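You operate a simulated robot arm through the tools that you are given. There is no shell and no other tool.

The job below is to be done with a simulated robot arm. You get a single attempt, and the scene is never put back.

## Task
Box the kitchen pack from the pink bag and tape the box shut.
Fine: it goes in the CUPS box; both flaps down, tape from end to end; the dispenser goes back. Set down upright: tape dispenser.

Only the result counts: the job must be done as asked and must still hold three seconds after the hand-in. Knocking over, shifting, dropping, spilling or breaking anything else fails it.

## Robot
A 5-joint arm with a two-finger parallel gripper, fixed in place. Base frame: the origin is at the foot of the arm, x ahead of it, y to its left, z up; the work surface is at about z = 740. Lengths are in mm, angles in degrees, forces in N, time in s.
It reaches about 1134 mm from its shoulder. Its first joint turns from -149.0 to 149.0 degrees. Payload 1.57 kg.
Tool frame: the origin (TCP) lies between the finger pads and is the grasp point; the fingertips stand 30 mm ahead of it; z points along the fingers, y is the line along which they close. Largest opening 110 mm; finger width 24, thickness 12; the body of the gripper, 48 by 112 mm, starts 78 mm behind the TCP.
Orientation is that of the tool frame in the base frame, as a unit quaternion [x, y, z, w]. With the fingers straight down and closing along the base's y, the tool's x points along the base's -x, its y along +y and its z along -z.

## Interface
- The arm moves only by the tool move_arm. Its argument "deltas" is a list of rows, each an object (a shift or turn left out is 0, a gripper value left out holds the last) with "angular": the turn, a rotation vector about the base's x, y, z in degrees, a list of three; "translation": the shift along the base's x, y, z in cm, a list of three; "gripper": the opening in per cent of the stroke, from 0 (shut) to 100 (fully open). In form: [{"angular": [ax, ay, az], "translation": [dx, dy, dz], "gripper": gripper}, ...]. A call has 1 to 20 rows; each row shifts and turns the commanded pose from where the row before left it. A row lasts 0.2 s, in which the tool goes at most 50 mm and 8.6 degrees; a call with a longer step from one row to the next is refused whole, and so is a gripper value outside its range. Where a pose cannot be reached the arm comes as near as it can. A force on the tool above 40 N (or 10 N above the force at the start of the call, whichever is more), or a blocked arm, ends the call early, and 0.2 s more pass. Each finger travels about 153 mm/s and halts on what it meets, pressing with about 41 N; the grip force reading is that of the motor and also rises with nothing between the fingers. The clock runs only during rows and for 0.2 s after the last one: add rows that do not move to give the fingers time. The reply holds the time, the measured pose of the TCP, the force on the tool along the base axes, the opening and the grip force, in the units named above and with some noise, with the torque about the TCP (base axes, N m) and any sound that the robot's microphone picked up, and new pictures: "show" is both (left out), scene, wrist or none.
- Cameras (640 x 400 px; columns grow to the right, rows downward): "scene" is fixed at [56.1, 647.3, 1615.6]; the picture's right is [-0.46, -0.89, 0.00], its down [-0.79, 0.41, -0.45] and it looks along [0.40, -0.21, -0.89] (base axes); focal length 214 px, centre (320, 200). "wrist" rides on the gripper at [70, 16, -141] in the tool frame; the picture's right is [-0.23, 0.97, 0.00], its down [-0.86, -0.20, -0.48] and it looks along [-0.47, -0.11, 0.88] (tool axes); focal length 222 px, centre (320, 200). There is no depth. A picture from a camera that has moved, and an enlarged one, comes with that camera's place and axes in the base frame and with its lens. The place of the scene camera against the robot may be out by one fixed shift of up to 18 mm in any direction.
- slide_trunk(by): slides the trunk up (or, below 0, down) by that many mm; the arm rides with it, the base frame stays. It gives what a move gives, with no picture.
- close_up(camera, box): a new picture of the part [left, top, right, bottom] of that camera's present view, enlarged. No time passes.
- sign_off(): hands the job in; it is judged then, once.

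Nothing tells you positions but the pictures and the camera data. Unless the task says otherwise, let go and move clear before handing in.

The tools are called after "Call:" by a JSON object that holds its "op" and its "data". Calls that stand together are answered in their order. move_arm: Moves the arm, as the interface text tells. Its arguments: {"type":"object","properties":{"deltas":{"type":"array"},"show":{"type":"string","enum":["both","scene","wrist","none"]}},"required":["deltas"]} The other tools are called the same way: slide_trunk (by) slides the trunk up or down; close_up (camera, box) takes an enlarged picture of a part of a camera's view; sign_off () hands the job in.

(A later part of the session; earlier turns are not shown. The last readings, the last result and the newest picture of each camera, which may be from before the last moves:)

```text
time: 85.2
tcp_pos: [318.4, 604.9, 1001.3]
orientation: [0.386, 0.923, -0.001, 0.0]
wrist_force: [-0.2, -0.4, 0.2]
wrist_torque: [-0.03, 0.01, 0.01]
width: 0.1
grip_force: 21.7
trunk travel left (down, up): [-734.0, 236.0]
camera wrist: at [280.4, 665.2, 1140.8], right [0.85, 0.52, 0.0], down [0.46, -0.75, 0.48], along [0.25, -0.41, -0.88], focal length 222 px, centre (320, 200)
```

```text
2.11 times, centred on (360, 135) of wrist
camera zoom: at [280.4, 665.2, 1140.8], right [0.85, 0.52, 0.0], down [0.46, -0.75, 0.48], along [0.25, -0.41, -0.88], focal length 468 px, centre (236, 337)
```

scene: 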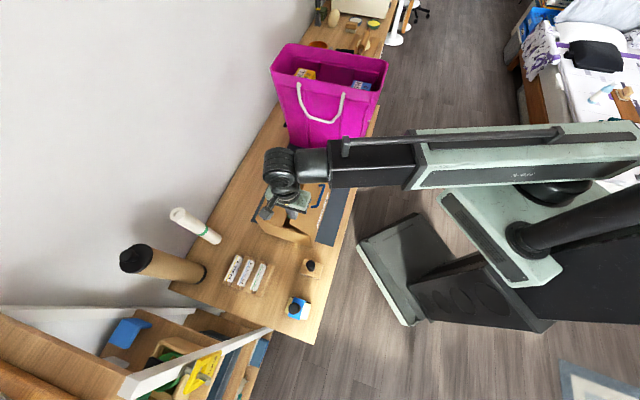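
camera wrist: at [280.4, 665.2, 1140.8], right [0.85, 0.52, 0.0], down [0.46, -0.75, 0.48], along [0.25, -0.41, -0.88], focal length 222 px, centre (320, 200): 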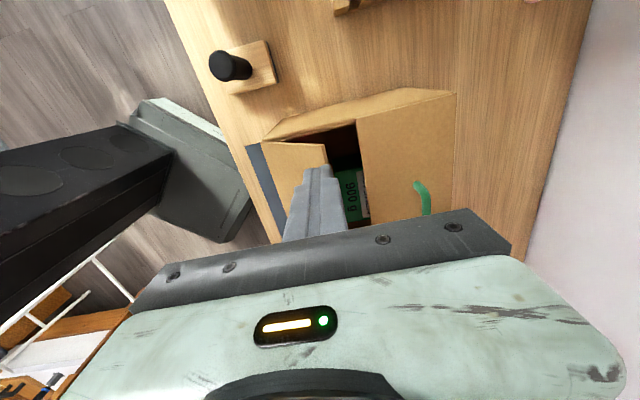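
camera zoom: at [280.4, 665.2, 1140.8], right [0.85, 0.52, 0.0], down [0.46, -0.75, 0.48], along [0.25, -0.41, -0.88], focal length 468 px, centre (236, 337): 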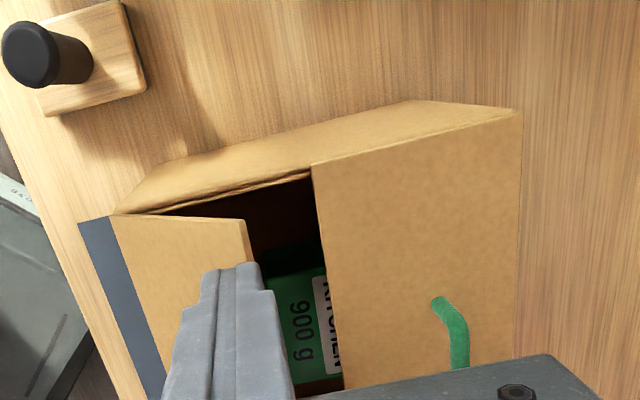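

The near flap is leaning in under the finger. I'll press it down with the trunk.

Call:
{"op": "slide_trunk", "data": {"by": -40}}

Call:
{"op": "slide_trunk", "data": {"by": -25}}

Call:
{"op": "move_arm", "data": {"deltas": [{}], "show": "wrist"}}

Call:
{"op": "close_up", "data": {"camera": "scene", "box": [240, 120, 400, 260]}}

Call:
{"op": "close_up", "data": {"camera": "wrist", "box": [220, 40, 500, 230]}}

```text
time: 86.0
tcp_pos: [316.8, 603.8, 959.8]
orientation: [0.386, 0.922, 0.001, 0.0]
wrist_force: [0.6, -0.2, 0.2]
wrist_torque: [-0.01, -0.03, 0.01]
width: 0.0
grip_force: 21.5
trunk travel left (down, up): [-694.0, 276.0]
```

```text
time: 86.8
tcp_pos: [318.3, 603.9, 935.2]
orientation: [0.385, 0.923, 0.0, 0.0]
wrist_force: [0.0, 0.1, 0.0]
wrist_torque: [0.01, 0.0, -0.04]
width: 0.0
grip_force: 21.5
trunk travel left (down, up): [-669.0, 301.0]
```

```text
time: 87.2
tcp_pos: [317.2, 604.2, 935.9]
orientation: [0.386, 0.922, 0.001, -0.001]
wrist_force: [-0.3, -0.7, 0.0]
wrist_torque: [-0.03, -0.01, 0.02]
width: 0.0
grip_force: 21.3
trunk travel left (down, up): [-669.0, 301.0]
camera wrist: at [280.3, 665.2, 1075.8], right [0.85, 0.52, 0.0], down [0.46, -0.75, 0.48], along [0.25, -0.41, -0.88], focal length 222 px, centre (320, 200)
```

wrist: 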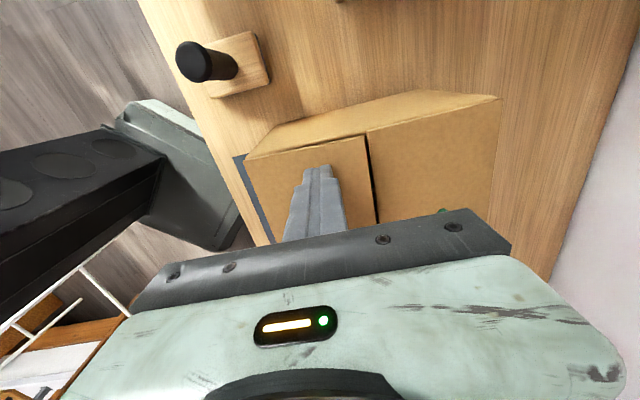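

```text
2.86 times, centred on (320, 190) of scene
camera zoom: at [56.1, 647.3, 1615.6], right [-0.46, -0.89, 0.0], down [-0.79, 0.41, -0.45], along [0.4, -0.21, -0.89], focal length 613 px, centre (320, 229)
```

zoom: 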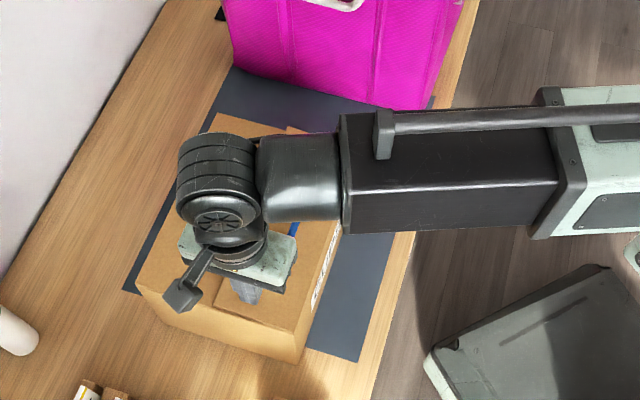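

```text
2.11 times, centred on (360, 135) of wrist
camera zoom: at [280.3, 665.2, 1075.8], right [0.85, 0.52, 0.0], down [0.46, -0.75, 0.48], along [0.25, -0.41, -0.88], focal length 468 px, centre (236, 337)
```

zoom: 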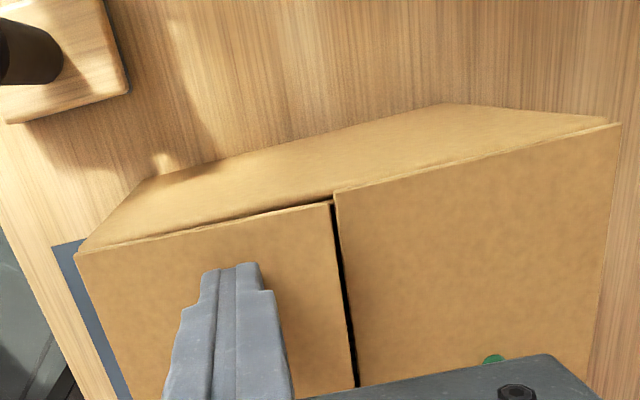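

It's almost closed. I'll press the last bit to the stop.

Call:
{"op": "slide_trunk", "data": {"by": -8}}

Call:
{"op": "slide_trunk", "data": {"by": -5}}

Call:
{"op": "slide_trunk", "data": {"by": 60}}

Call:
{"op": "slide_trunk", "data": {"by": 250}}

Call:
{"op": "move_arm", "data": {"deltas": [{}], "show": "both"}}

Call:
{"op": "close_up", "data": {"camera": "scene", "box": [240, 120, 380, 250]}}

```text
time: 87.7
tcp_pos: [316.4, 604.2, 927.3]
orientation: [0.386, 0.923, 0.0, 0.0]
wrist_force: [-0.9, 0.6, 0.3]
wrist_torque: [0.01, 0.01, 0.0]
width: 0.0
grip_force: 21.2
trunk travel left (down, up): [-661.0, 309.0]
```

```text
time: 88.3
tcp_pos: [317.2, 604.7, 925.1]
orientation: [0.386, 0.923, 0.003, 0.0]
wrist_force: [5.5, 10.3, 33.2]
wrist_torque: [0.21, -0.13, 0.0]
width: 0.0
grip_force: 20.8
trunk travel left (down, up): [-656.0, 314.0]
```

```text
time: 89.3
tcp_pos: [317.1, 604.3, 982.2]
orientation: [0.386, 0.923, 0.0, 0.0]
wrist_force: [0.0, -0.6, -1.0]
wrist_torque: [-0.03, -0.02, 0.0]
width: 0.0
grip_force: 21.4
trunk travel left (down, up): [-716.0, 254.0]
```

```text
time: 91.8
tcp_pos: [317.9, 604.9, 1232.1]
orientation: [0.386, 0.923, 0.0, 0.0]
wrist_force: [-0.6, -0.3, 1.1]
wrist_torque: [0.01, -0.04, 0.0]
width: 0.0
grip_force: 21.3
trunk travel left (down, up): [-966.0, 4.0]
```

```text
time: 92.2
tcp_pos: [318.1, 603.8, 1232.7]
orientation: [0.385, 0.923, 0.0, 0.0]
wrist_force: [-0.3, 0.5, 0.5]
wrist_torque: [0.02, -0.01, -0.01]
width: 0.2
grip_force: 21.6
trunk travel left (down, up): [-966.0, 4.0]
camera wrist: at [280.3, 665.2, 1372.8], right [0.85, 0.52, 0.0], down [0.46, -0.75, 0.48], along [0.25, -0.41, -0.88], focal length 222 px, centre (320, 200)
```

scene: 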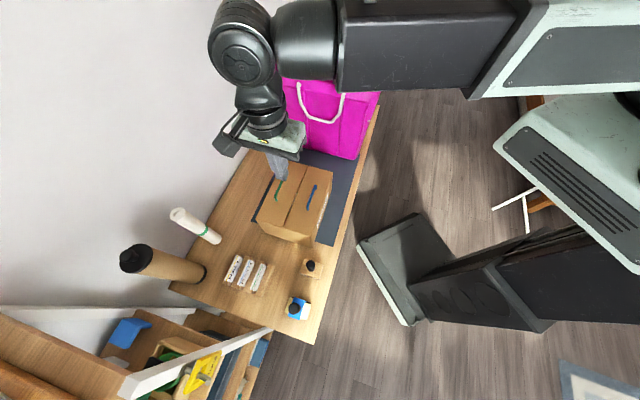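
wrist: 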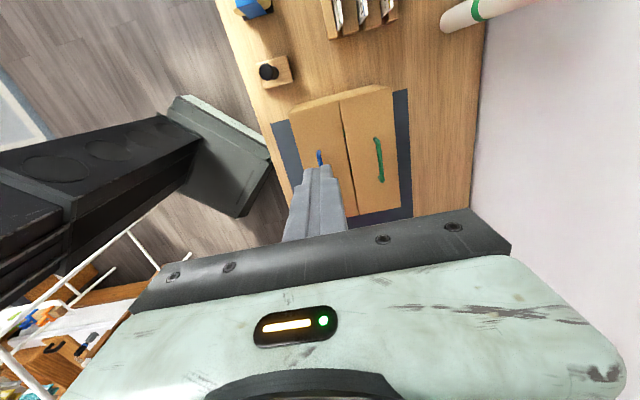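

```text
3.08 times, centred on (310, 185) of scene
camera zoom: at [56.1, 647.3, 1615.6], right [-0.46, -0.89, 0.0], down [-0.79, 0.41, -0.45], along [0.4, -0.21, -0.89], focal length 660 px, centre (351, 246)
```

zoom: 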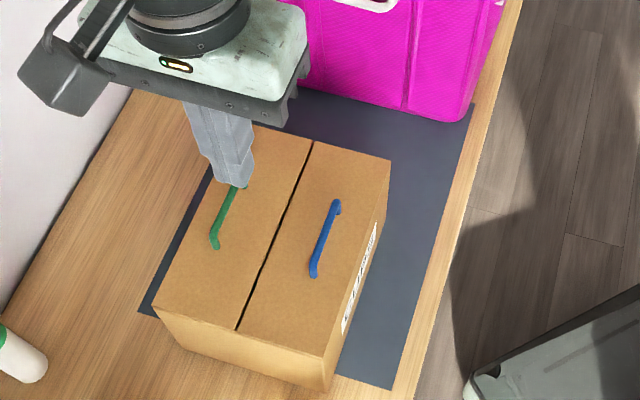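

Both flaps are closed flat and they stay closed. Next I'll move over the tape dispenser (around (80, 718)), keeping the same tool orientation, and measure it.

Call:
{"op": "move_arm", "data": {"deltas": [{"translation": [-3.97, 1.9, 0], "gripper": 70}, {"translation": [-3.97, 1.9, 0]}, {"translation": [-3.97, 1.9, 0]}, {"translation": [-3.97, 1.9, 0]}, {"translation": [-3.97, 1.9, 0]}, {"translation": [-3.97, 1.9, 0]}, {}], "show": "both"}}

Call:
{"op": "close_up", "data": {"camera": "wrist", "box": [220, 40, 420, 220]}}

Call:
{"op": "close_up", "data": {"camera": "wrist", "box": [290, 80, 390, 170]}}

```text
time: 93.8
tcp_pos: [79.7, 717.1, 1232.5]
orientation: [0.386, 0.923, 0.001, 0.0]
wrist_force: [0.6, 0.3, 0.3]
wrist_torque: [0.03, -0.03, 0.01]
width: 77.1
grip_force: 0.2
trunk travel left (down, up): [-966.0, 4.0]
camera wrist: at [41.1, 777.5, 1372.8], right [0.85, 0.52, 0.0], down [0.46, -0.75, 0.48], along [0.25, -0.41, -0.88], focal length 222 px, centre (320, 200)
```

scene: 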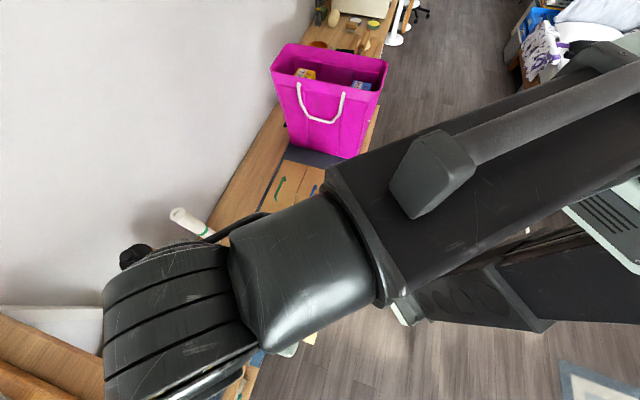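
wrist: 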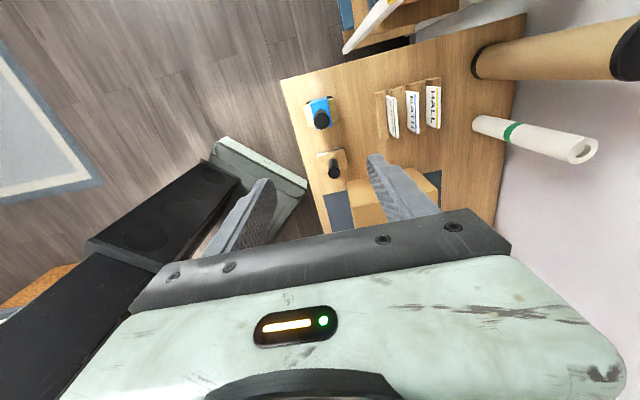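

```text
2.22 times, centred on (320, 130) of wrist
camera zoom: at [41.1, 777.5, 1372.8], right [0.85, 0.52, 0.0], down [0.46, -0.75, 0.48], along [0.25, -0.41, -0.88], focal length 494 px, centre (320, 356)
```

zoom: 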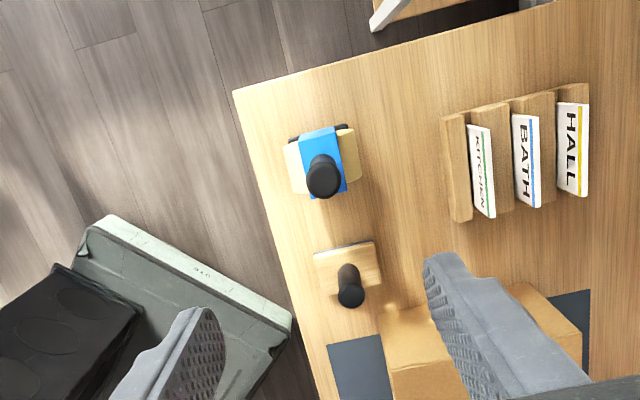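

```text
4.44 times, centred on (340, 125) of wrist
camera zoom: at [41.1, 777.5, 1372.8], right [0.85, 0.52, 0.0], down [0.46, -0.75, 0.48], along [0.25, -0.41, -0.88], focal length 987 px, centre (231, 533)
```

zoom: 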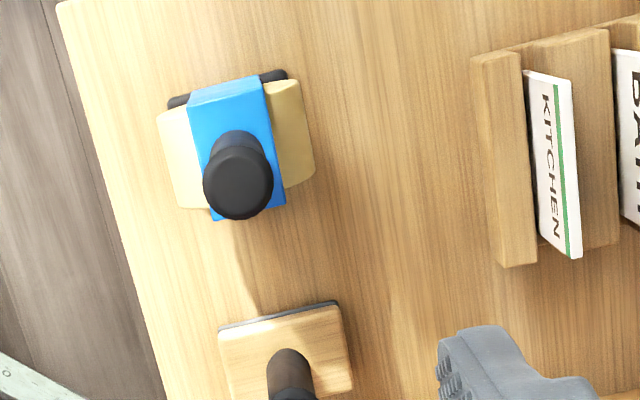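

The dispenser handle is about 30 mm across, its top is at (81, 718, 916), and the blue plate is near z ≈ 824. I'm right above it, so I'll lower in stages.

Call:
{"op": "move_arm", "data": {"deltas": [{"translation": [0.1, 0.1, 0]}], "show": "none"}}

Call:
{"op": "slide_trunk", "data": {"by": -270}}

Call:
{"op": "move_arm", "data": {"deltas": [{}], "show": "wrist"}}

Call:
{"op": "close_up", "data": {"camera": "wrist", "box": [200, 40, 440, 230]}}

```text
time: 94.2
tcp_pos: [79.6, 720.1, 1232.1]
orientation: [0.386, 0.923, 0.0, 0.0]
wrist_force: [0.5, 0.4, -0.4]
wrist_torque: [0.02, 0.01, -0.03]
width: 77.1
grip_force: 0.1
trunk travel left (down, up): [-966.0, 4.0]
```

```text
time: 97.0
tcp_pos: [80.6, 717.9, 962.5]
orientation: [0.387, 0.922, 0.0, 0.0]
wrist_force: [-0.2, 0.1, -0.3]
wrist_torque: [-0.01, -0.04, 0.0]
width: 77.2
grip_force: 0.1
trunk travel left (down, up): [-696.0, 274.0]
```

```text
time: 97.4
tcp_pos: [79.5, 718.0, 961.8]
orientation: [0.385, 0.923, 0.0, 0.001]
wrist_force: [0.0, 0.4, -0.3]
wrist_torque: [0.01, 0.02, -0.03]
width: 76.9
grip_force: 0.0
trunk travel left (down, up): [-696.0, 274.0]
camera wrist: at [42.4, 779.3, 1102.8], right [0.85, 0.52, 0.0], down [0.46, -0.75, 0.48], along [0.25, -0.41, -0.88], focal length 222 px, centre (320, 200)
```

wrist: 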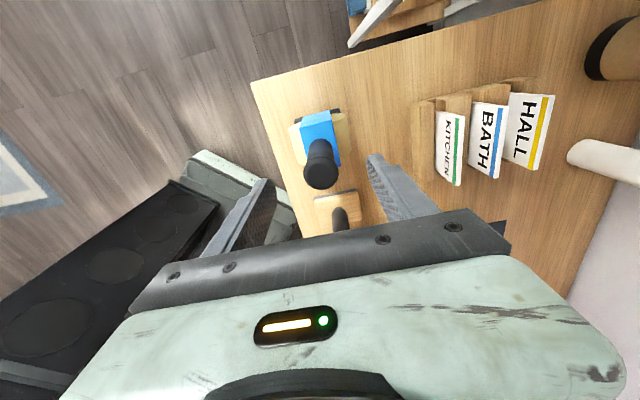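

```text
2.11 times, centred on (320, 135) of wrist
camera zoom: at [42.4, 779.3, 1102.8], right [0.85, 0.52, 0.0], down [0.46, -0.75, 0.48], along [0.25, -0.41, -0.88], focal length 468 px, centre (320, 337)
```

zoom: 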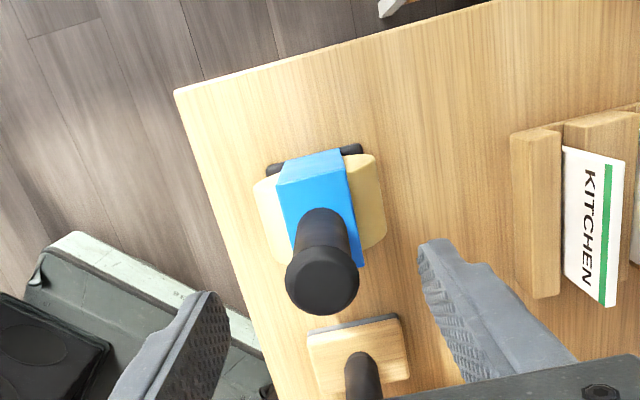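

The handle is centred between the fingers. I'll lower to the grip height and close.

Call:
{"op": "slide_trunk", "data": {"by": -96}}

Call:
{"op": "move_arm", "data": {"deltas": [{"gripper": 45}, {"gripper": 30}, {"gripper": 15}, {"gripper": 15}, {}], "show": "both"}}

Call:
{"op": "close_up", "data": {"camera": "wrist", "box": [200, 40, 440, 230]}}

```text
time: 98.7
tcp_pos: [80.0, 718.4, 867.0]
orientation: [0.386, 0.923, 0.0, 0.0]
wrist_force: [-0.2, -0.7, 0.3]
wrist_torque: [0.04, -0.01, 0.03]
width: 76.8
grip_force: 0.0
trunk travel left (down, up): [-600.0, 370.0]
```

```text
time: 99.9
tcp_pos: [79.9, 719.7, 866.8]
orientation: [0.385, 0.923, 0.0, 0.0]
wrist_force: [1.7, 3.5, 1.1]
wrist_torque: [0.4, -0.35, 0.03]
width: 27.5
grip_force: 38.4
trunk travel left (down, up): [-600.0, 370.0]
camera wrist: at [42.7, 779.5, 1006.7], right [0.85, 0.52, 0.0], down [0.46, -0.75, 0.48], along [0.25, -0.41, -0.88], focal length 222 px, centre (320, 200)
```

scene: 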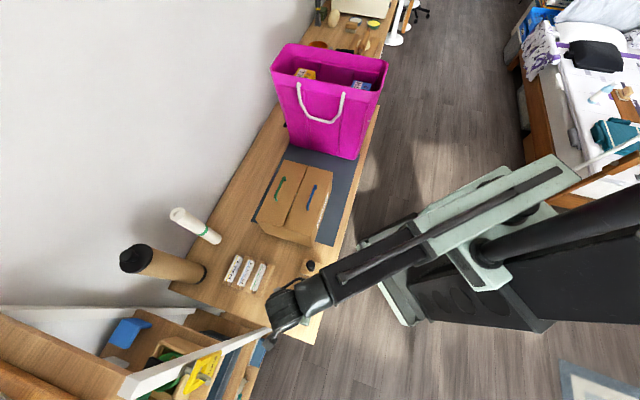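
wrist: 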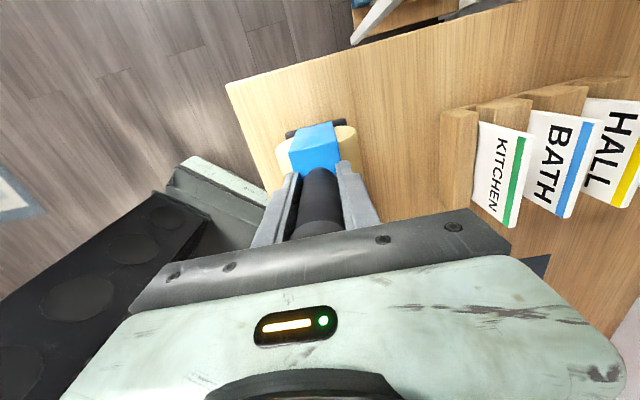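

```text
2.11 times, centred on (320, 135) of wrist
camera zoom: at [42.7, 779.5, 1006.7], right [0.85, 0.52, 0.0], down [0.46, -0.75, 0.48], along [0.25, -0.41, -0.88], focal length 468 px, centre (320, 337)
```

zoom: 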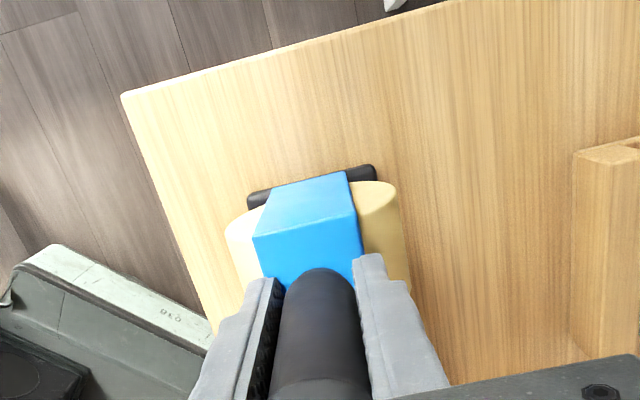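

The dispenser is gripped (27.5 mm, 38 N). I'll lift slowly and check that it comes up cleanly.

Call:
{"op": "slide_trunk", "data": {"by": 15}}

Call:
{"op": "move_arm", "data": {"deltas": [{}], "show": "wrist"}}

```text
time: 100.5
tcp_pos: [79.3, 718.4, 880.6]
orientation: [0.386, 0.922, -0.001, 0.0]
wrist_force: [0.0, 0.8, -5.4]
wrist_torque: [0.06, -0.04, 0.0]
width: 27.7
grip_force: 38.4
trunk travel left (down, up): [-615.0, 355.0]
```

```text
time: 100.9
tcp_pos: [79.0, 718.5, 881.7]
orientation: [0.386, 0.923, 0.001, 0.0]
wrist_force: [0.6, 0.7, -4.7]
wrist_torque: [0.04, -0.05, 0.01]
width: 27.5
grip_force: 38.5
trunk travel left (down, up): [-615.0, 355.0]
camera wrist: at [42.5, 779.6, 1021.5], right [0.85, 0.52, 0.0], down [0.46, -0.75, 0.48], along [0.25, -0.41, -0.88], focal length 222 px, centre (320, 200)
```

wrist: 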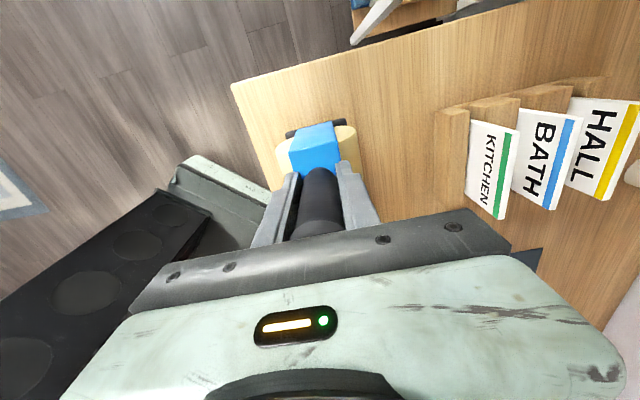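

The dispenser lifted cleanly and weighs about 5 N. I'll raise it well above the box height.

Call:
{"op": "slide_trunk", "data": {"by": 250}}

Call:
{"op": "move_arm", "data": {"deltas": [{"translation": [2.4, -1.5, 0], "angular": [0, 0, 8.2]}, {"translation": [2.4, -1.5, 0], "angular": [0, 0, 8.2]}, {"translation": [2.4, -1.5, 0], "angular": [0, 0, 8.2]}, {"translation": [2.4, -1.5, 0], "angular": [0, 0, 8.2]}, {"translation": [2.4, -1.0, 0], "angular": [0, 0, 8.2]}, {"translation": [2.4, -0.5, 0], "angular": [0, 0, 8.2]}, {"angular": [0, 0, 8.2]}, {"angular": [0, 0, 8.2]}, {"angular": [0, 0, 8.2]}, {"angular": [0, 0, 8.2]}, {"angular": [0, 0, 8.0]}, {}], "show": "both"}}

Call:
{"op": "close_up", "data": {"camera": "scene", "box": [180, 140, 400, 330]}}

Call:
{"op": "close_up", "data": {"camera": "wrist", "box": [160, 60, 480, 260]}}

```text
time: 103.5
tcp_pos: [79.4, 720.2, 1131.2]
orientation: [0.385, 0.923, -0.001, 0.0]
wrist_force: [0.0, 1.4, -4.8]
wrist_torque: [0.06, -0.05, 0.01]
width: 27.6
grip_force: 38.1
trunk travel left (down, up): [-865.0, 105.0]
```

```text
time: 106.1
tcp_pos: [223.9, 643.1, 1130.7]
orientation: [-0.38, 0.925, 0.0, 0.0]
wrist_force: [-0.3, 0.7, -5.0]
wrist_torque: [0.03, 0.06, 0.0]
width: 27.6
grip_force: 38.1
trunk travel left (down, up): [-865.0, 105.0]
camera wrist: at [162.9, 606.0, 1271.6], right [-0.52, 0.85, 0.0], down [0.75, 0.46, 0.48], along [0.41, 0.25, -0.88], focal length 222 px, centre (320, 200)
```

scene: 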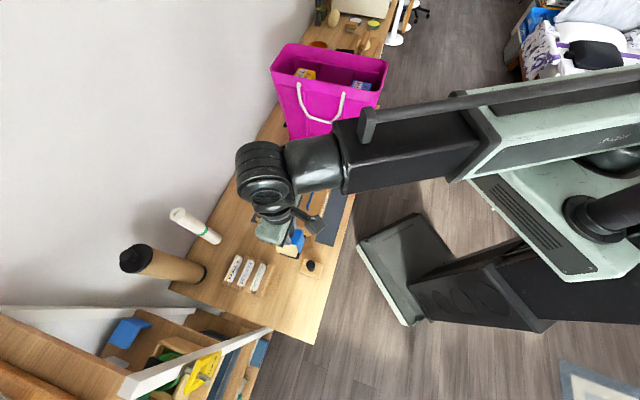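
wrist: 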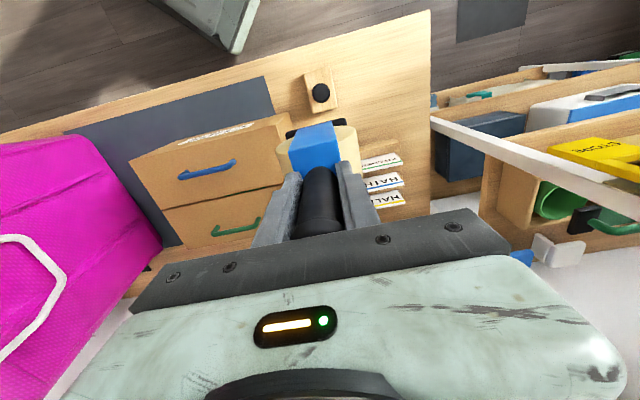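

```text
2.11 times, centred on (290, 235) of scene
camera zoom: at [56.1, 647.3, 1615.6], right [-0.46, -0.89, 0.0], down [-0.79, 0.41, -0.45], along [0.4, -0.21, -0.89], focal length 452 px, centre (383, 126)
```

zoom: 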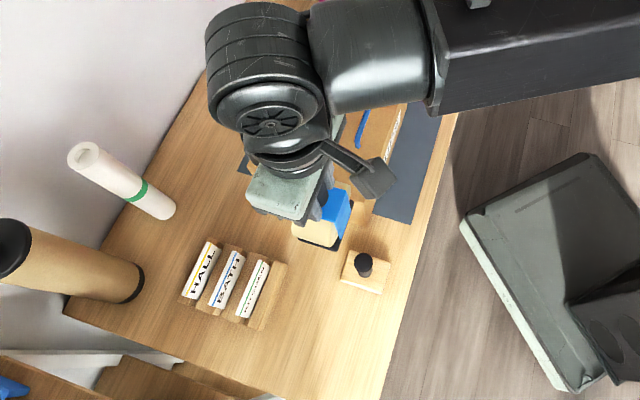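

```text
2.00 times, centred on (320, 160) of wrist
camera zoom: at [162.9, 606.0, 1271.6], right [-0.52, 0.85, 0.0], down [0.75, 0.46, 0.48], along [0.41, 0.25, -0.88], focal length 444 px, centre (320, 280)
```

zoom: 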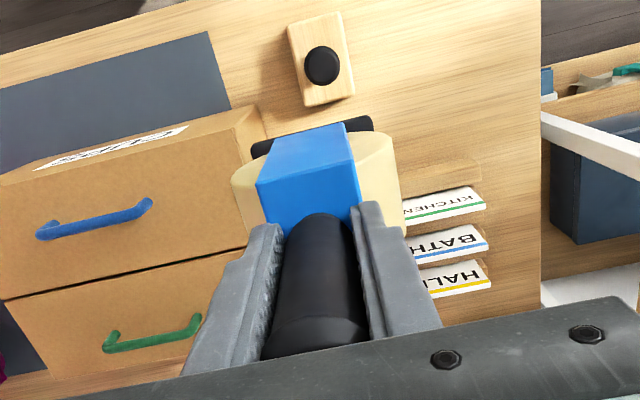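

I have a good view: the dispenser is turned 90° so it rolls along the seam, and the seam lies at u ≈ −2 mm of my box centre. I'll move to just beyond the box's −v end.

Call:
{"op": "move_arm", "data": {"deltas": [{"translation": [3.15, 0.6, 0]}, {"translation": [3.15, 0.6, 0]}, {"translation": [3.15, 0.6, 0]}, {}], "show": "none"}}

Call:
{"op": "slide_trunk", "data": {"by": -80}}

Call:
{"op": "move_arm", "data": {"deltas": [{}], "show": "both"}}

Call:
{"op": "close_up", "data": {"camera": "wrist", "box": [140, 60, 460, 260]}}

Call:
{"op": "close_up", "data": {"camera": "scene", "box": [220, 140, 380, 260]}}

```text
time: 107.1
tcp_pos: [319.8, 661.6, 1130.6]
orientation: [-0.38, 0.925, 0.0, 0.0]
wrist_force: [-0.3, 0.6, -5.2]
wrist_torque: [0.05, 0.01, 0.03]
width: 27.6
grip_force: 37.6
trunk travel left (down, up): [-865.0, 105.0]
```

```text
time: 108.3
tcp_pos: [319.4, 662.2, 1051.8]
orientation: [-0.379, 0.925, 0.0, 0.0]
wrist_force: [1.6, 0.5, -4.1]
wrist_torque: [-0.05, -0.06, -0.04]
width: 27.5
grip_force: 38.2
trunk travel left (down, up): [-785.0, 185.0]
```

```text
time: 108.7
tcp_pos: [318.7, 662.1, 1051.4]
orientation: [-0.379, 0.925, 0.0, 0.001]
wrist_force: [0.4, -0.8, -3.5]
wrist_torque: [-0.07, -0.05, -0.01]
width: 27.4
grip_force: 38.2
trunk travel left (down, up): [-785.0, 185.0]
camera wrist: at [258.5, 624.6, 1191.6], right [-0.52, 0.85, 0.0], down [0.75, 0.46, 0.48], along [0.41, 0.25, -0.88], focal length 222 px, centre (320, 200)
```

scene: 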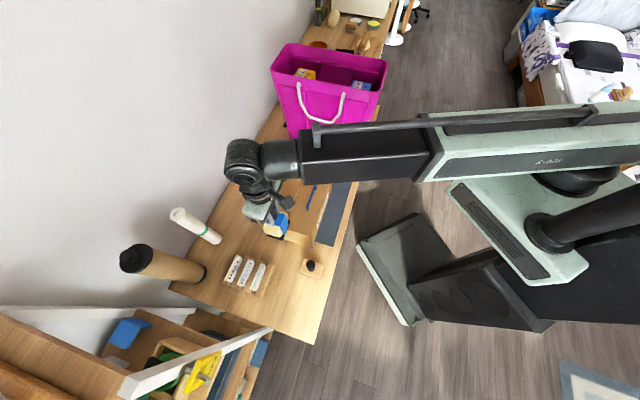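
wrist: 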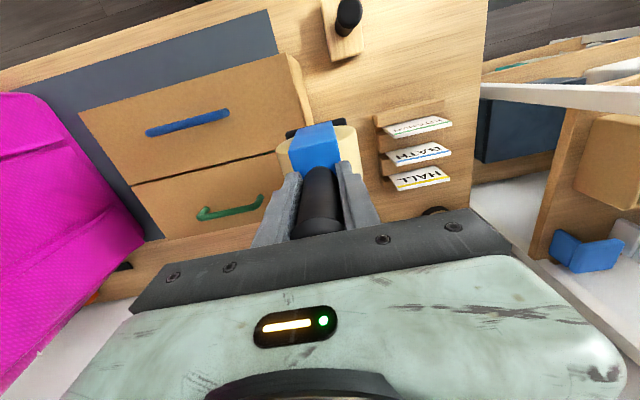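

```text
2.00 times, centred on (300, 160) of wrist
camera zoom: at [258.5, 624.6, 1191.6], right [-0.52, 0.85, 0.0], down [0.75, 0.46, 0.48], along [0.41, 0.25, -0.88], focal length 444 px, centre (360, 280)
```

zoom: 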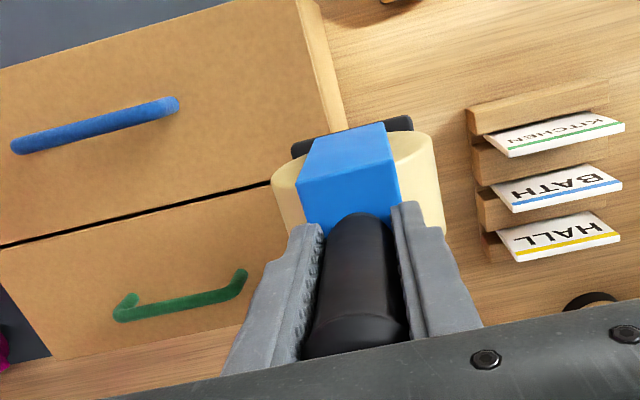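

```text
3.33 times, centred on (300, 200) of scene
camera zoom: at [56.1, 647.3, 1615.6], right [-0.46, -0.89, 0.0], down [-0.79, 0.41, -0.45], along [0.4, -0.21, -0.89], focal length 715 px, centre (387, 200)
```

zoom: 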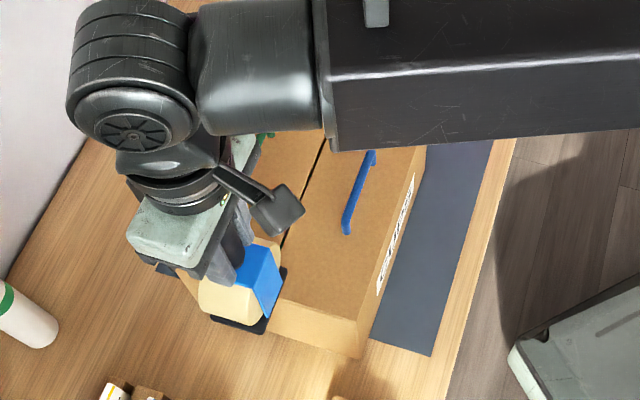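

The dispenser is straddling the seam at the −v end. I'll lower to contact in small steps.

Call:
{"op": "slide_trunk", "data": {"by": -26}}

Call:
{"op": "slide_trunk", "data": {"by": -2}}

Call:
{"op": "slide_trunk", "data": {"by": -2}}

```text
time: 109.4
tcp_pos: [318.8, 661.0, 1025.9]
orientation: [-0.379, 0.925, 0.0, 0.0]
wrist_force: [-0.3, 0.4, -5.0]
wrist_torque: [0.08, 0.03, 0.02]
width: 27.5
grip_force: 37.6
trunk travel left (down, up): [-759.0, 211.0]
```

```text
time: 109.9
tcp_pos: [318.8, 662.7, 1023.5]
orientation: [-0.379, 0.925, 0.001, 0.0]
wrist_force: [1.0, 2.3, 5.5]
wrist_torque: [0.04, -0.34, 0.04]
width: 27.8
grip_force: 38.2
trunk travel left (down, up): [-757.0, 213.0]
```

```text
time: 110.4
tcp_pos: [319.1, 660.7, 1023.0]
orientation: [-0.38, 0.925, 0.001, 0.001]
wrist_force: [0.4, 6.0, 26.5]
wrist_torque: [-0.06, -0.66, 0.03]
width: 27.6
grip_force: 37.4
trunk travel left (down, up): [-755.0, 215.0]
```

Contact at TCP z ≈ 1024. I'm pressing a bit hard (26 N), so I'll ease off 1 mm and start dragging along the seam.

Call:
{"op": "slide_trunk", "data": {"by": 1}}

Call:
{"op": "move_arm", "data": {"deltas": [{"translation": [0.695, -0.72, 0]}, {"translation": [0.695, -0.72, 0]}, {"translation": [0.695, -0.72, 0]}, {}], "show": "both"}}

Call:
{"op": "close_up", "data": {"camera": "wrist", "box": [140, 60, 460, 260]}}

Call:
{"op": "close_up", "data": {"camera": "scene", "box": [220, 140, 380, 260]}}

```text
time: 111.0
tcp_pos: [319.5, 661.6, 1021.7]
orientation: [-0.379, 0.925, 0.001, 0.0]
wrist_force: [-1.1, 2.7, 14.8]
wrist_torque: [-0.26, -0.18, 0.02]
width: 27.6
grip_force: 37.9
trunk travel left (down, up): [-756.0, 214.0]
```

```text
time: 112.0
tcp_pos: [339.8, 641.0, 1022.7]
orientation: [-0.38, 0.925, 0.0, 0.0]
wrist_force: [-6.2, 4.8, 7.1]
wrist_torque: [0.45, 1.0, -0.07]
width: 27.7
grip_force: 38.3
trunk travel left (down, up): [-756.0, 214.0]
camera wrist: at [277.5, 603.1, 1163.0], right [-0.52, 0.85, 0.0], down [0.75, 0.46, 0.48], along [0.41, 0.25, -0.88], focal length 222 px, centre (320, 200)
```

scene: 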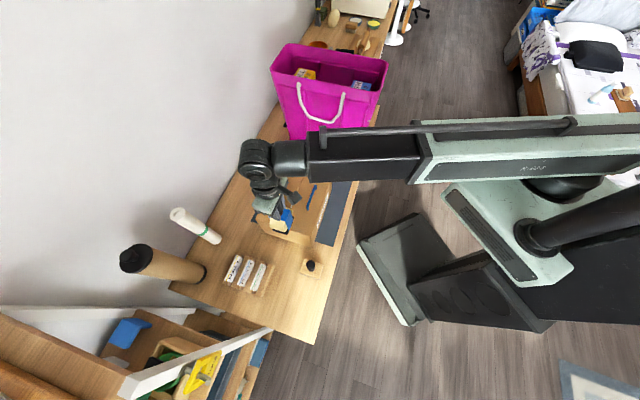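
wrist: 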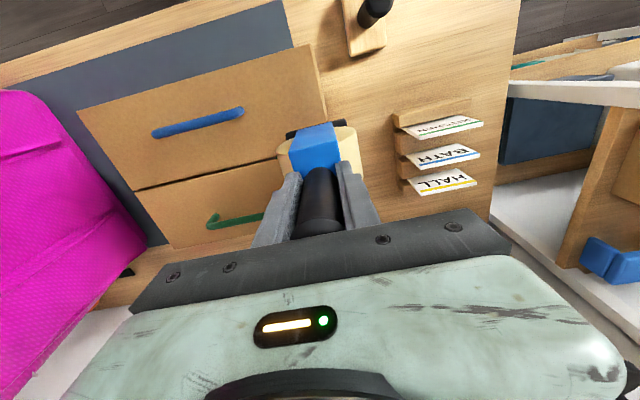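

```text
2.00 times, centred on (300, 160) of wrist
camera zoom: at [277.5, 603.1, 1163.0], right [-0.52, 0.85, 0.0], down [0.75, 0.46, 0.48], along [0.41, 0.25, -0.88], focal length 444 px, centre (360, 280)
```

zoom: 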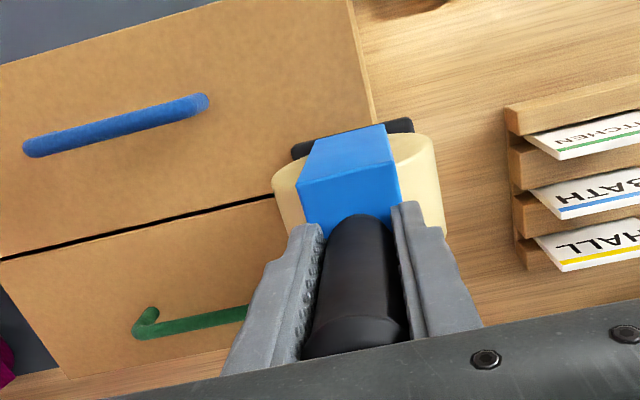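

```text
3.33 times, centred on (300, 200) of scene
camera zoom: at [56.1, 647.3, 1615.6], right [-0.46, -0.89, 0.0], down [-0.79, 0.41, -0.45], along [0.4, -0.21, -0.89], focal length 715 px, centre (387, 200)
```

zoom: 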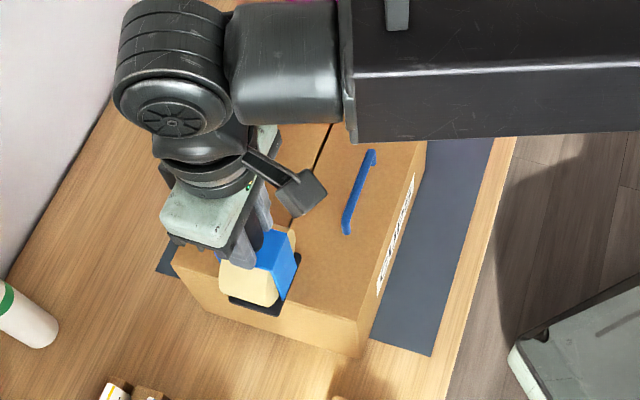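

It's dragging smoothly, about 8 N of drag and about 12 N normal. I'll continue along the seam.

Call:
{"op": "move_arm", "data": {"deltas": [{"translation": [0.695, -0.72, 0]}, {"translation": [0.695, -0.72, 0]}, {"translation": [0.695, -0.72, 0]}, {"translation": [0.695, -0.72, 0]}, {"translation": [0.695, -0.72, 0]}, {"translation": [0.695, -0.72, 0]}, {"translation": [0.695, -0.72, 0]}], "show": "both"}}

Call:
{"op": "close_up", "data": {"camera": "wrist", "box": [140, 60, 460, 260]}}

Call:
{"op": "close_up", "data": {"camera": "scene", "box": [220, 140, 380, 260]}}

```text
time: 113.5
tcp_pos: [388.7, 589.9, 1021.6]
orientation: [-0.381, 0.925, 0.0, 0.0]
wrist_force: [-5.2, 5.7, 6.2]
wrist_torque: [0.68, 0.94, -0.09]
width: 27.8
grip_force: 38.1
trunk travel left (down, up): [-756.0, 214.0]
camera wrist: at [326.6, 551.9, 1163.0], right [-0.52, 0.85, 0.0], down [0.75, 0.46, 0.48], along [0.41, 0.25, -0.88], focal length 222 px, centre (320, 200)
```

scene: 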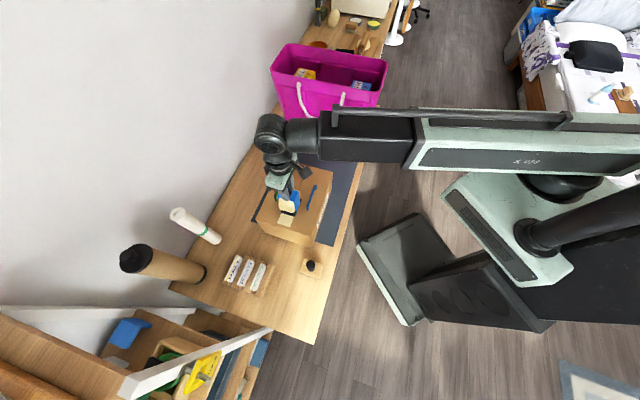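
wrist: 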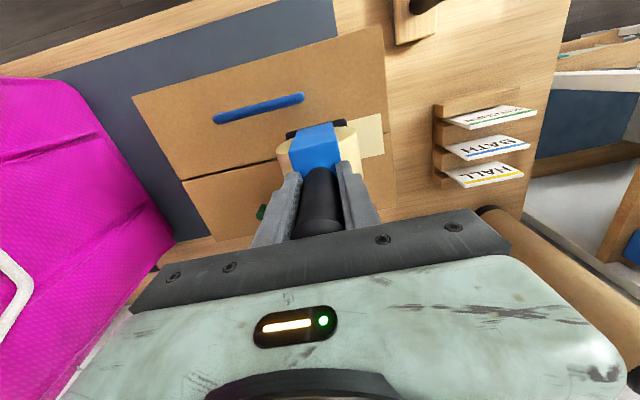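

```text
2.00 times, centred on (300, 160) of wrist
camera zoom: at [326.6, 551.9, 1163.0], right [-0.52, 0.85, 0.0], down [0.75, 0.46, 0.48], along [0.41, 0.25, -0.88], focal length 444 px, centre (360, 280)
```

zoom: 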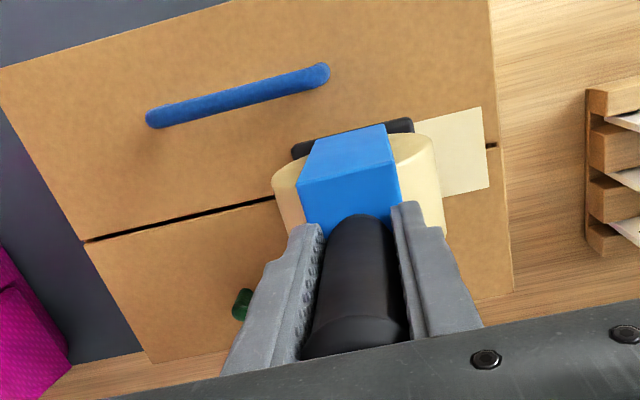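

```text
3.33 times, centred on (300, 200) of scene
camera zoom: at [56.1, 647.3, 1615.6], right [-0.46, -0.89, 0.0], down [-0.79, 0.41, -0.45], along [0.4, -0.21, -0.89], focal length 715 px, centre (387, 200)
```

zoom: 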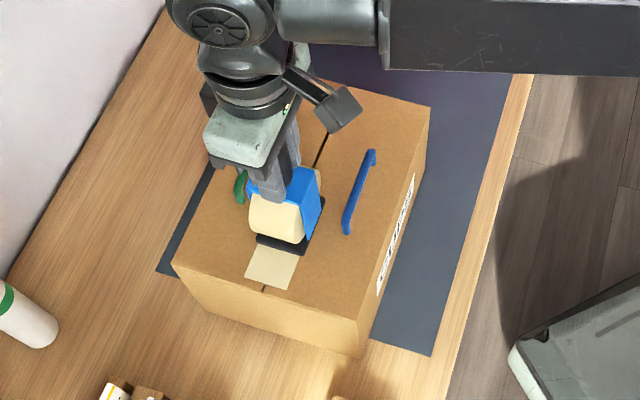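

Tape is being laid on the seam, though it starts a few mm inside the −v edge; I'll deal with that afterwards. I'll continue toward the +v end.

Call:
{"op": "move_arm", "data": {"deltas": [{"translation": [0.695, -0.72, 0]}, {"translation": [0.695, -0.72, 0]}, {"translation": [0.695, -0.72, 0]}, {"translation": [0.695, -0.72, 0]}, {"translation": [0.695, -0.72, 0]}, {"translation": [0.695, -0.72, 0]}, {"translation": [0.695, -0.72, 0]}, {"translation": [0.695, -0.72, 0]}, {"translation": [0.695, -0.72, 0]}, {"translation": [0.695, -0.72, 0]}], "show": "both"}}

Call:
{"op": "close_up", "data": {"camera": "wrist", "box": [180, 60, 500, 260]}}

Call:
{"op": "close_up", "data": {"camera": "scene", "box": [220, 140, 380, 260]}}

```text
time: 115.8
tcp_pos: [456.6, 517.0, 1022.8]
orientation: [-0.379, 0.925, -0.001, 0.0]
wrist_force: [-4.7, 5.4, 5.9]
wrist_torque: [0.66, 0.88, -0.14]
width: 27.5
grip_force: 38.4
trunk travel left (down, up): [-756.0, 214.0]
camera wrist: at [395.5, 479.9, 1163.0], right [-0.52, 0.85, 0.0], down [0.75, 0.46, 0.48], along [0.41, 0.25, -0.88], focal length 222 px, centre (320, 200)
```

scene: 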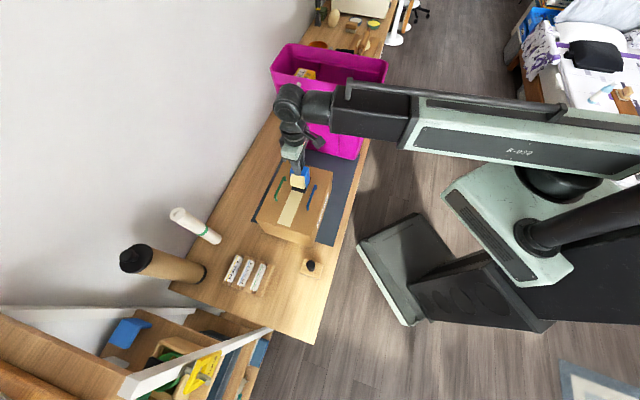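
wrist: 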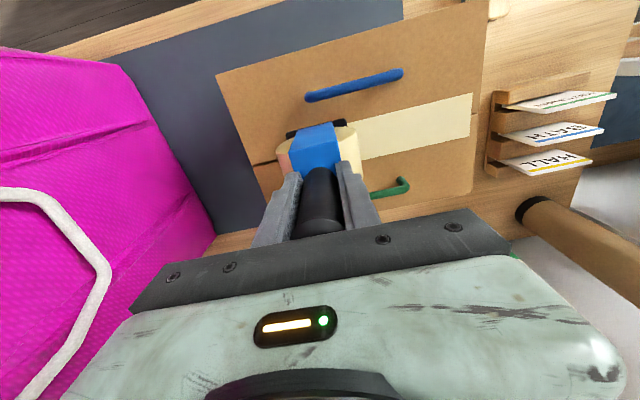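

```text
2.00 times, centred on (340, 160) of wrist
camera zoom: at [395.5, 479.9, 1163.0], right [-0.52, 0.85, 0.0], down [0.75, 0.46, 0.48], along [0.41, 0.25, -0.88], focal length 444 px, centre (280, 280)
```

zoom: 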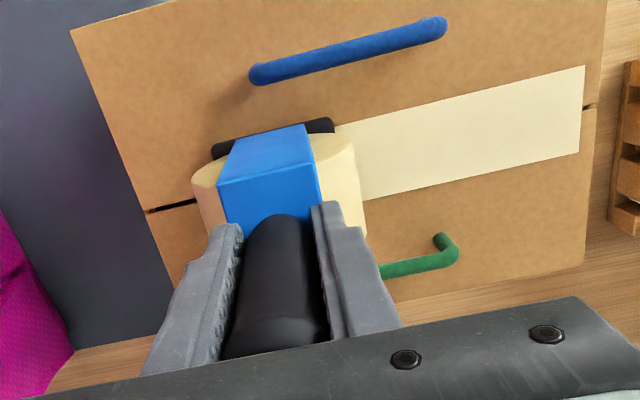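

```text
3.33 times, centred on (300, 200) of scene
camera zoom: at [56.1, 647.3, 1615.6], right [-0.46, -0.89, 0.0], down [-0.79, 0.41, -0.45], along [0.4, -0.21, -0.89], focal length 715 px, centre (387, 200)
```

zoom: 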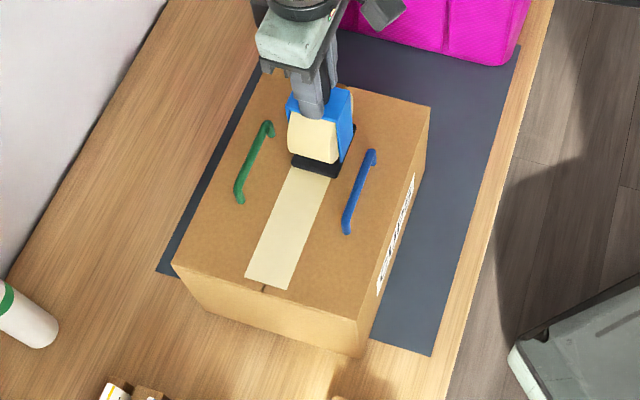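

The strip is on the seam with a gap of about 8 mm at the −v end. I'll finish toward the +v end, going past the edge.

Call:
{"op": "move_arm", "data": {"deltas": [{"translation": [0.695, -0.72, 0]}, {"translation": [0.695, -0.72, 0]}, {"translation": [0.695, -0.72, 0]}, {"translation": [0.695, -0.72, 0]}, {"translation": [0.695, -0.72, 0]}, {"translation": [0.695, -0.72, 0]}], "show": "both"}}

Call:
{"op": "close_up", "data": {"camera": "wrist", "box": [180, 60, 500, 260]}}

Call:
{"op": "close_up", "data": {"camera": "scene", "box": [220, 140, 380, 260]}}

```text
time: 117.2
tcp_pos: [499.5, 475.0, 1022.7]
orientation: [-0.38, 0.925, -0.001, 0.001]
wrist_force: [-5.0, 4.3, 4.7]
wrist_torque: [0.58, 0.88, -0.13]
width: 27.8
grip_force: 38.0
trunk travel left (down, up): [-756.0, 214.0]
camera wrist: at [437.3, 438.0, 1163.0], right [-0.52, 0.85, 0.0], down [0.75, 0.46, 0.48], along [0.41, 0.25, -0.88], focal length 222 px, centre (320, 200)
```

scene: 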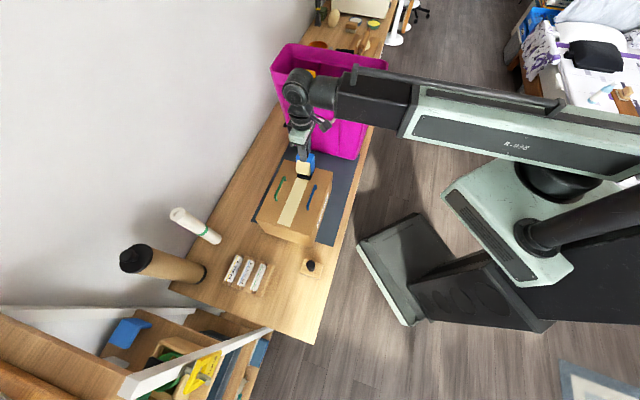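
wrist: 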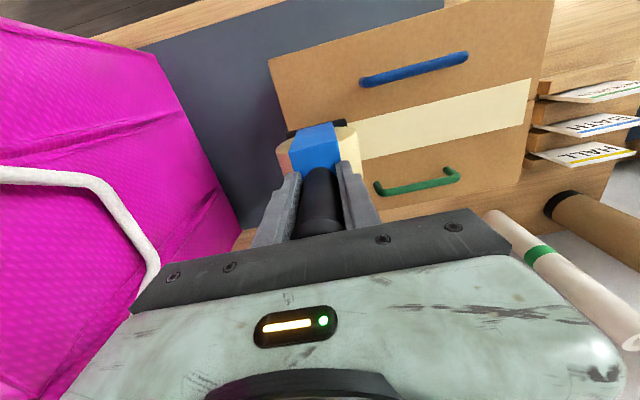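

```text
2.00 times, centred on (340, 160) of wrist
camera zoom: at [437.3, 438.0, 1163.0], right [-0.52, 0.85, 0.0], down [0.75, 0.46, 0.48], along [0.41, 0.25, -0.88], focal length 444 px, centre (280, 280)
```

zoom: 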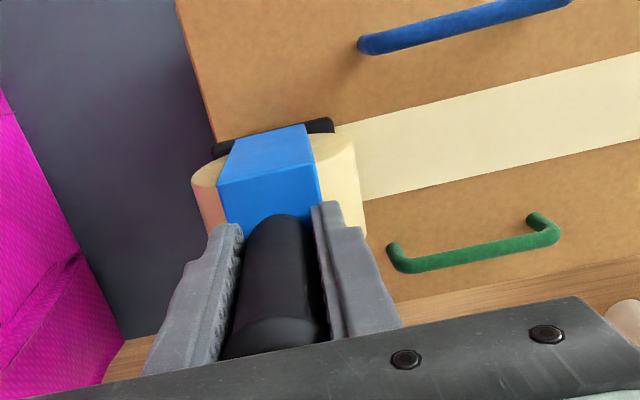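

```text
3.33 times, centred on (300, 200) of scene
camera zoom: at [56.1, 647.3, 1615.6], right [-0.46, -0.89, 0.0], down [-0.79, 0.41, -0.45], along [0.4, -0.21, -0.89], focal length 715 px, centre (387, 200)
```

zoom: 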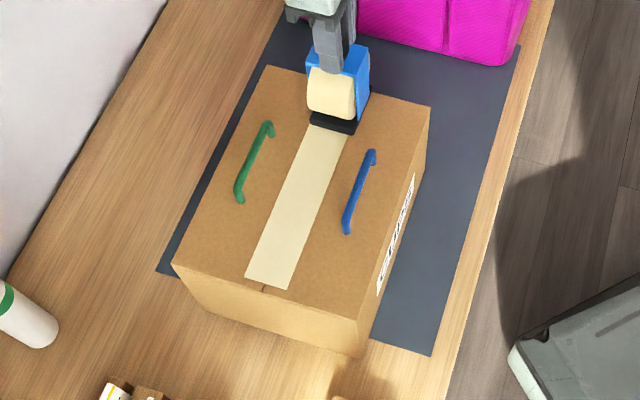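

I'm near the +v end. I'll go four more steps so the dispenser's centre passes the edge.

Call:
{"op": "move_arm", "data": {"deltas": [{"translation": [0.695, -0.72, 0]}, {"translation": [0.695, -0.72, 0]}, {"translation": [0.695, -0.72, 0]}, {"translation": [0.695, -0.72, 0]}, {}], "show": "both"}}

Call:
{"op": "close_up", "data": {"camera": "wrist", "box": [180, 60, 500, 260]}}

Call:
{"op": "close_up", "data": {"camera": "scene", "box": [240, 130, 360, 250]}}

```text
time: 118.3
tcp_pos: [526.1, 446.1, 1022.9]
orientation: [-0.38, 0.925, 0.0, 0.0]
wrist_force: [-4.9, 4.7, 4.6]
wrist_torque: [0.69, 0.85, -0.1]
width: 27.9
grip_force: 38.3
trunk travel left (down, up): [-756.0, 214.0]
camera wrist: at [464.8, 408.3, 1163.0], right [-0.52, 0.85, 0.0], down [0.75, 0.46, 0.48], along [0.41, 0.25, -0.88], focal length 222 px, centre (320, 200)
```

scene: 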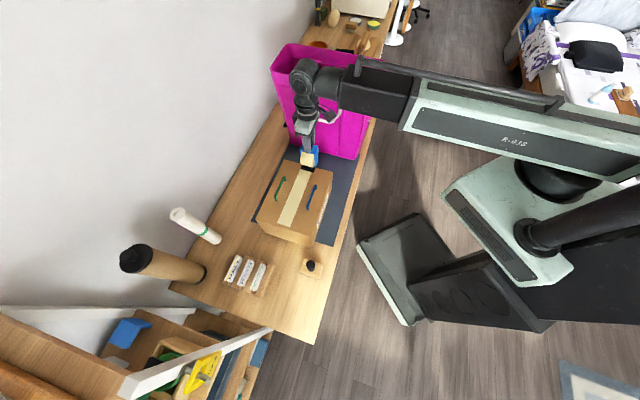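
wrist: 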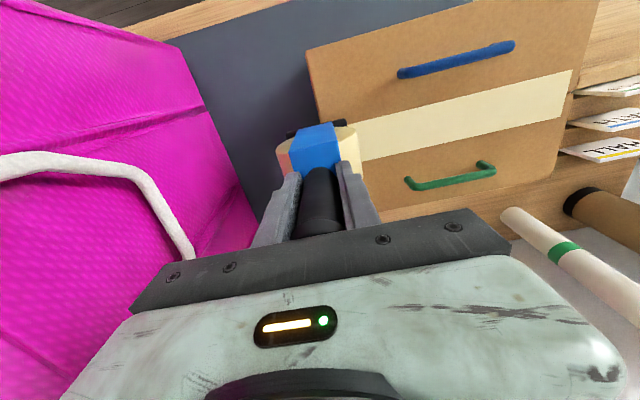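

```text
2.00 times, centred on (340, 160) of wrist
camera zoom: at [464.8, 408.3, 1163.0], right [-0.52, 0.85, 0.0], down [0.75, 0.46, 0.48], along [0.41, 0.25, -0.88], focal length 444 px, centre (280, 280)
```

zoom: 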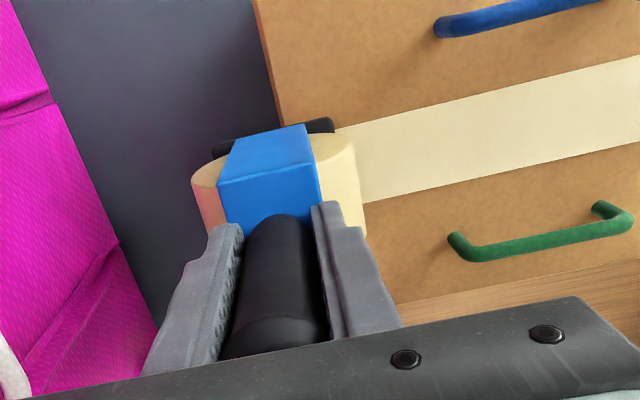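

```text
3.33 times, centred on (300, 190) of scene
camera zoom: at [56.1, 647.3, 1615.6], right [-0.46, -0.89, 0.0], down [-0.79, 0.41, -0.45], along [0.4, -0.21, -0.89], focal length 715 px, centre (387, 233)
```

zoom: 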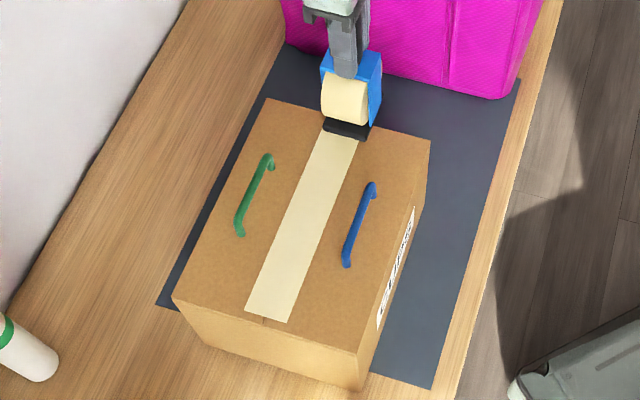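

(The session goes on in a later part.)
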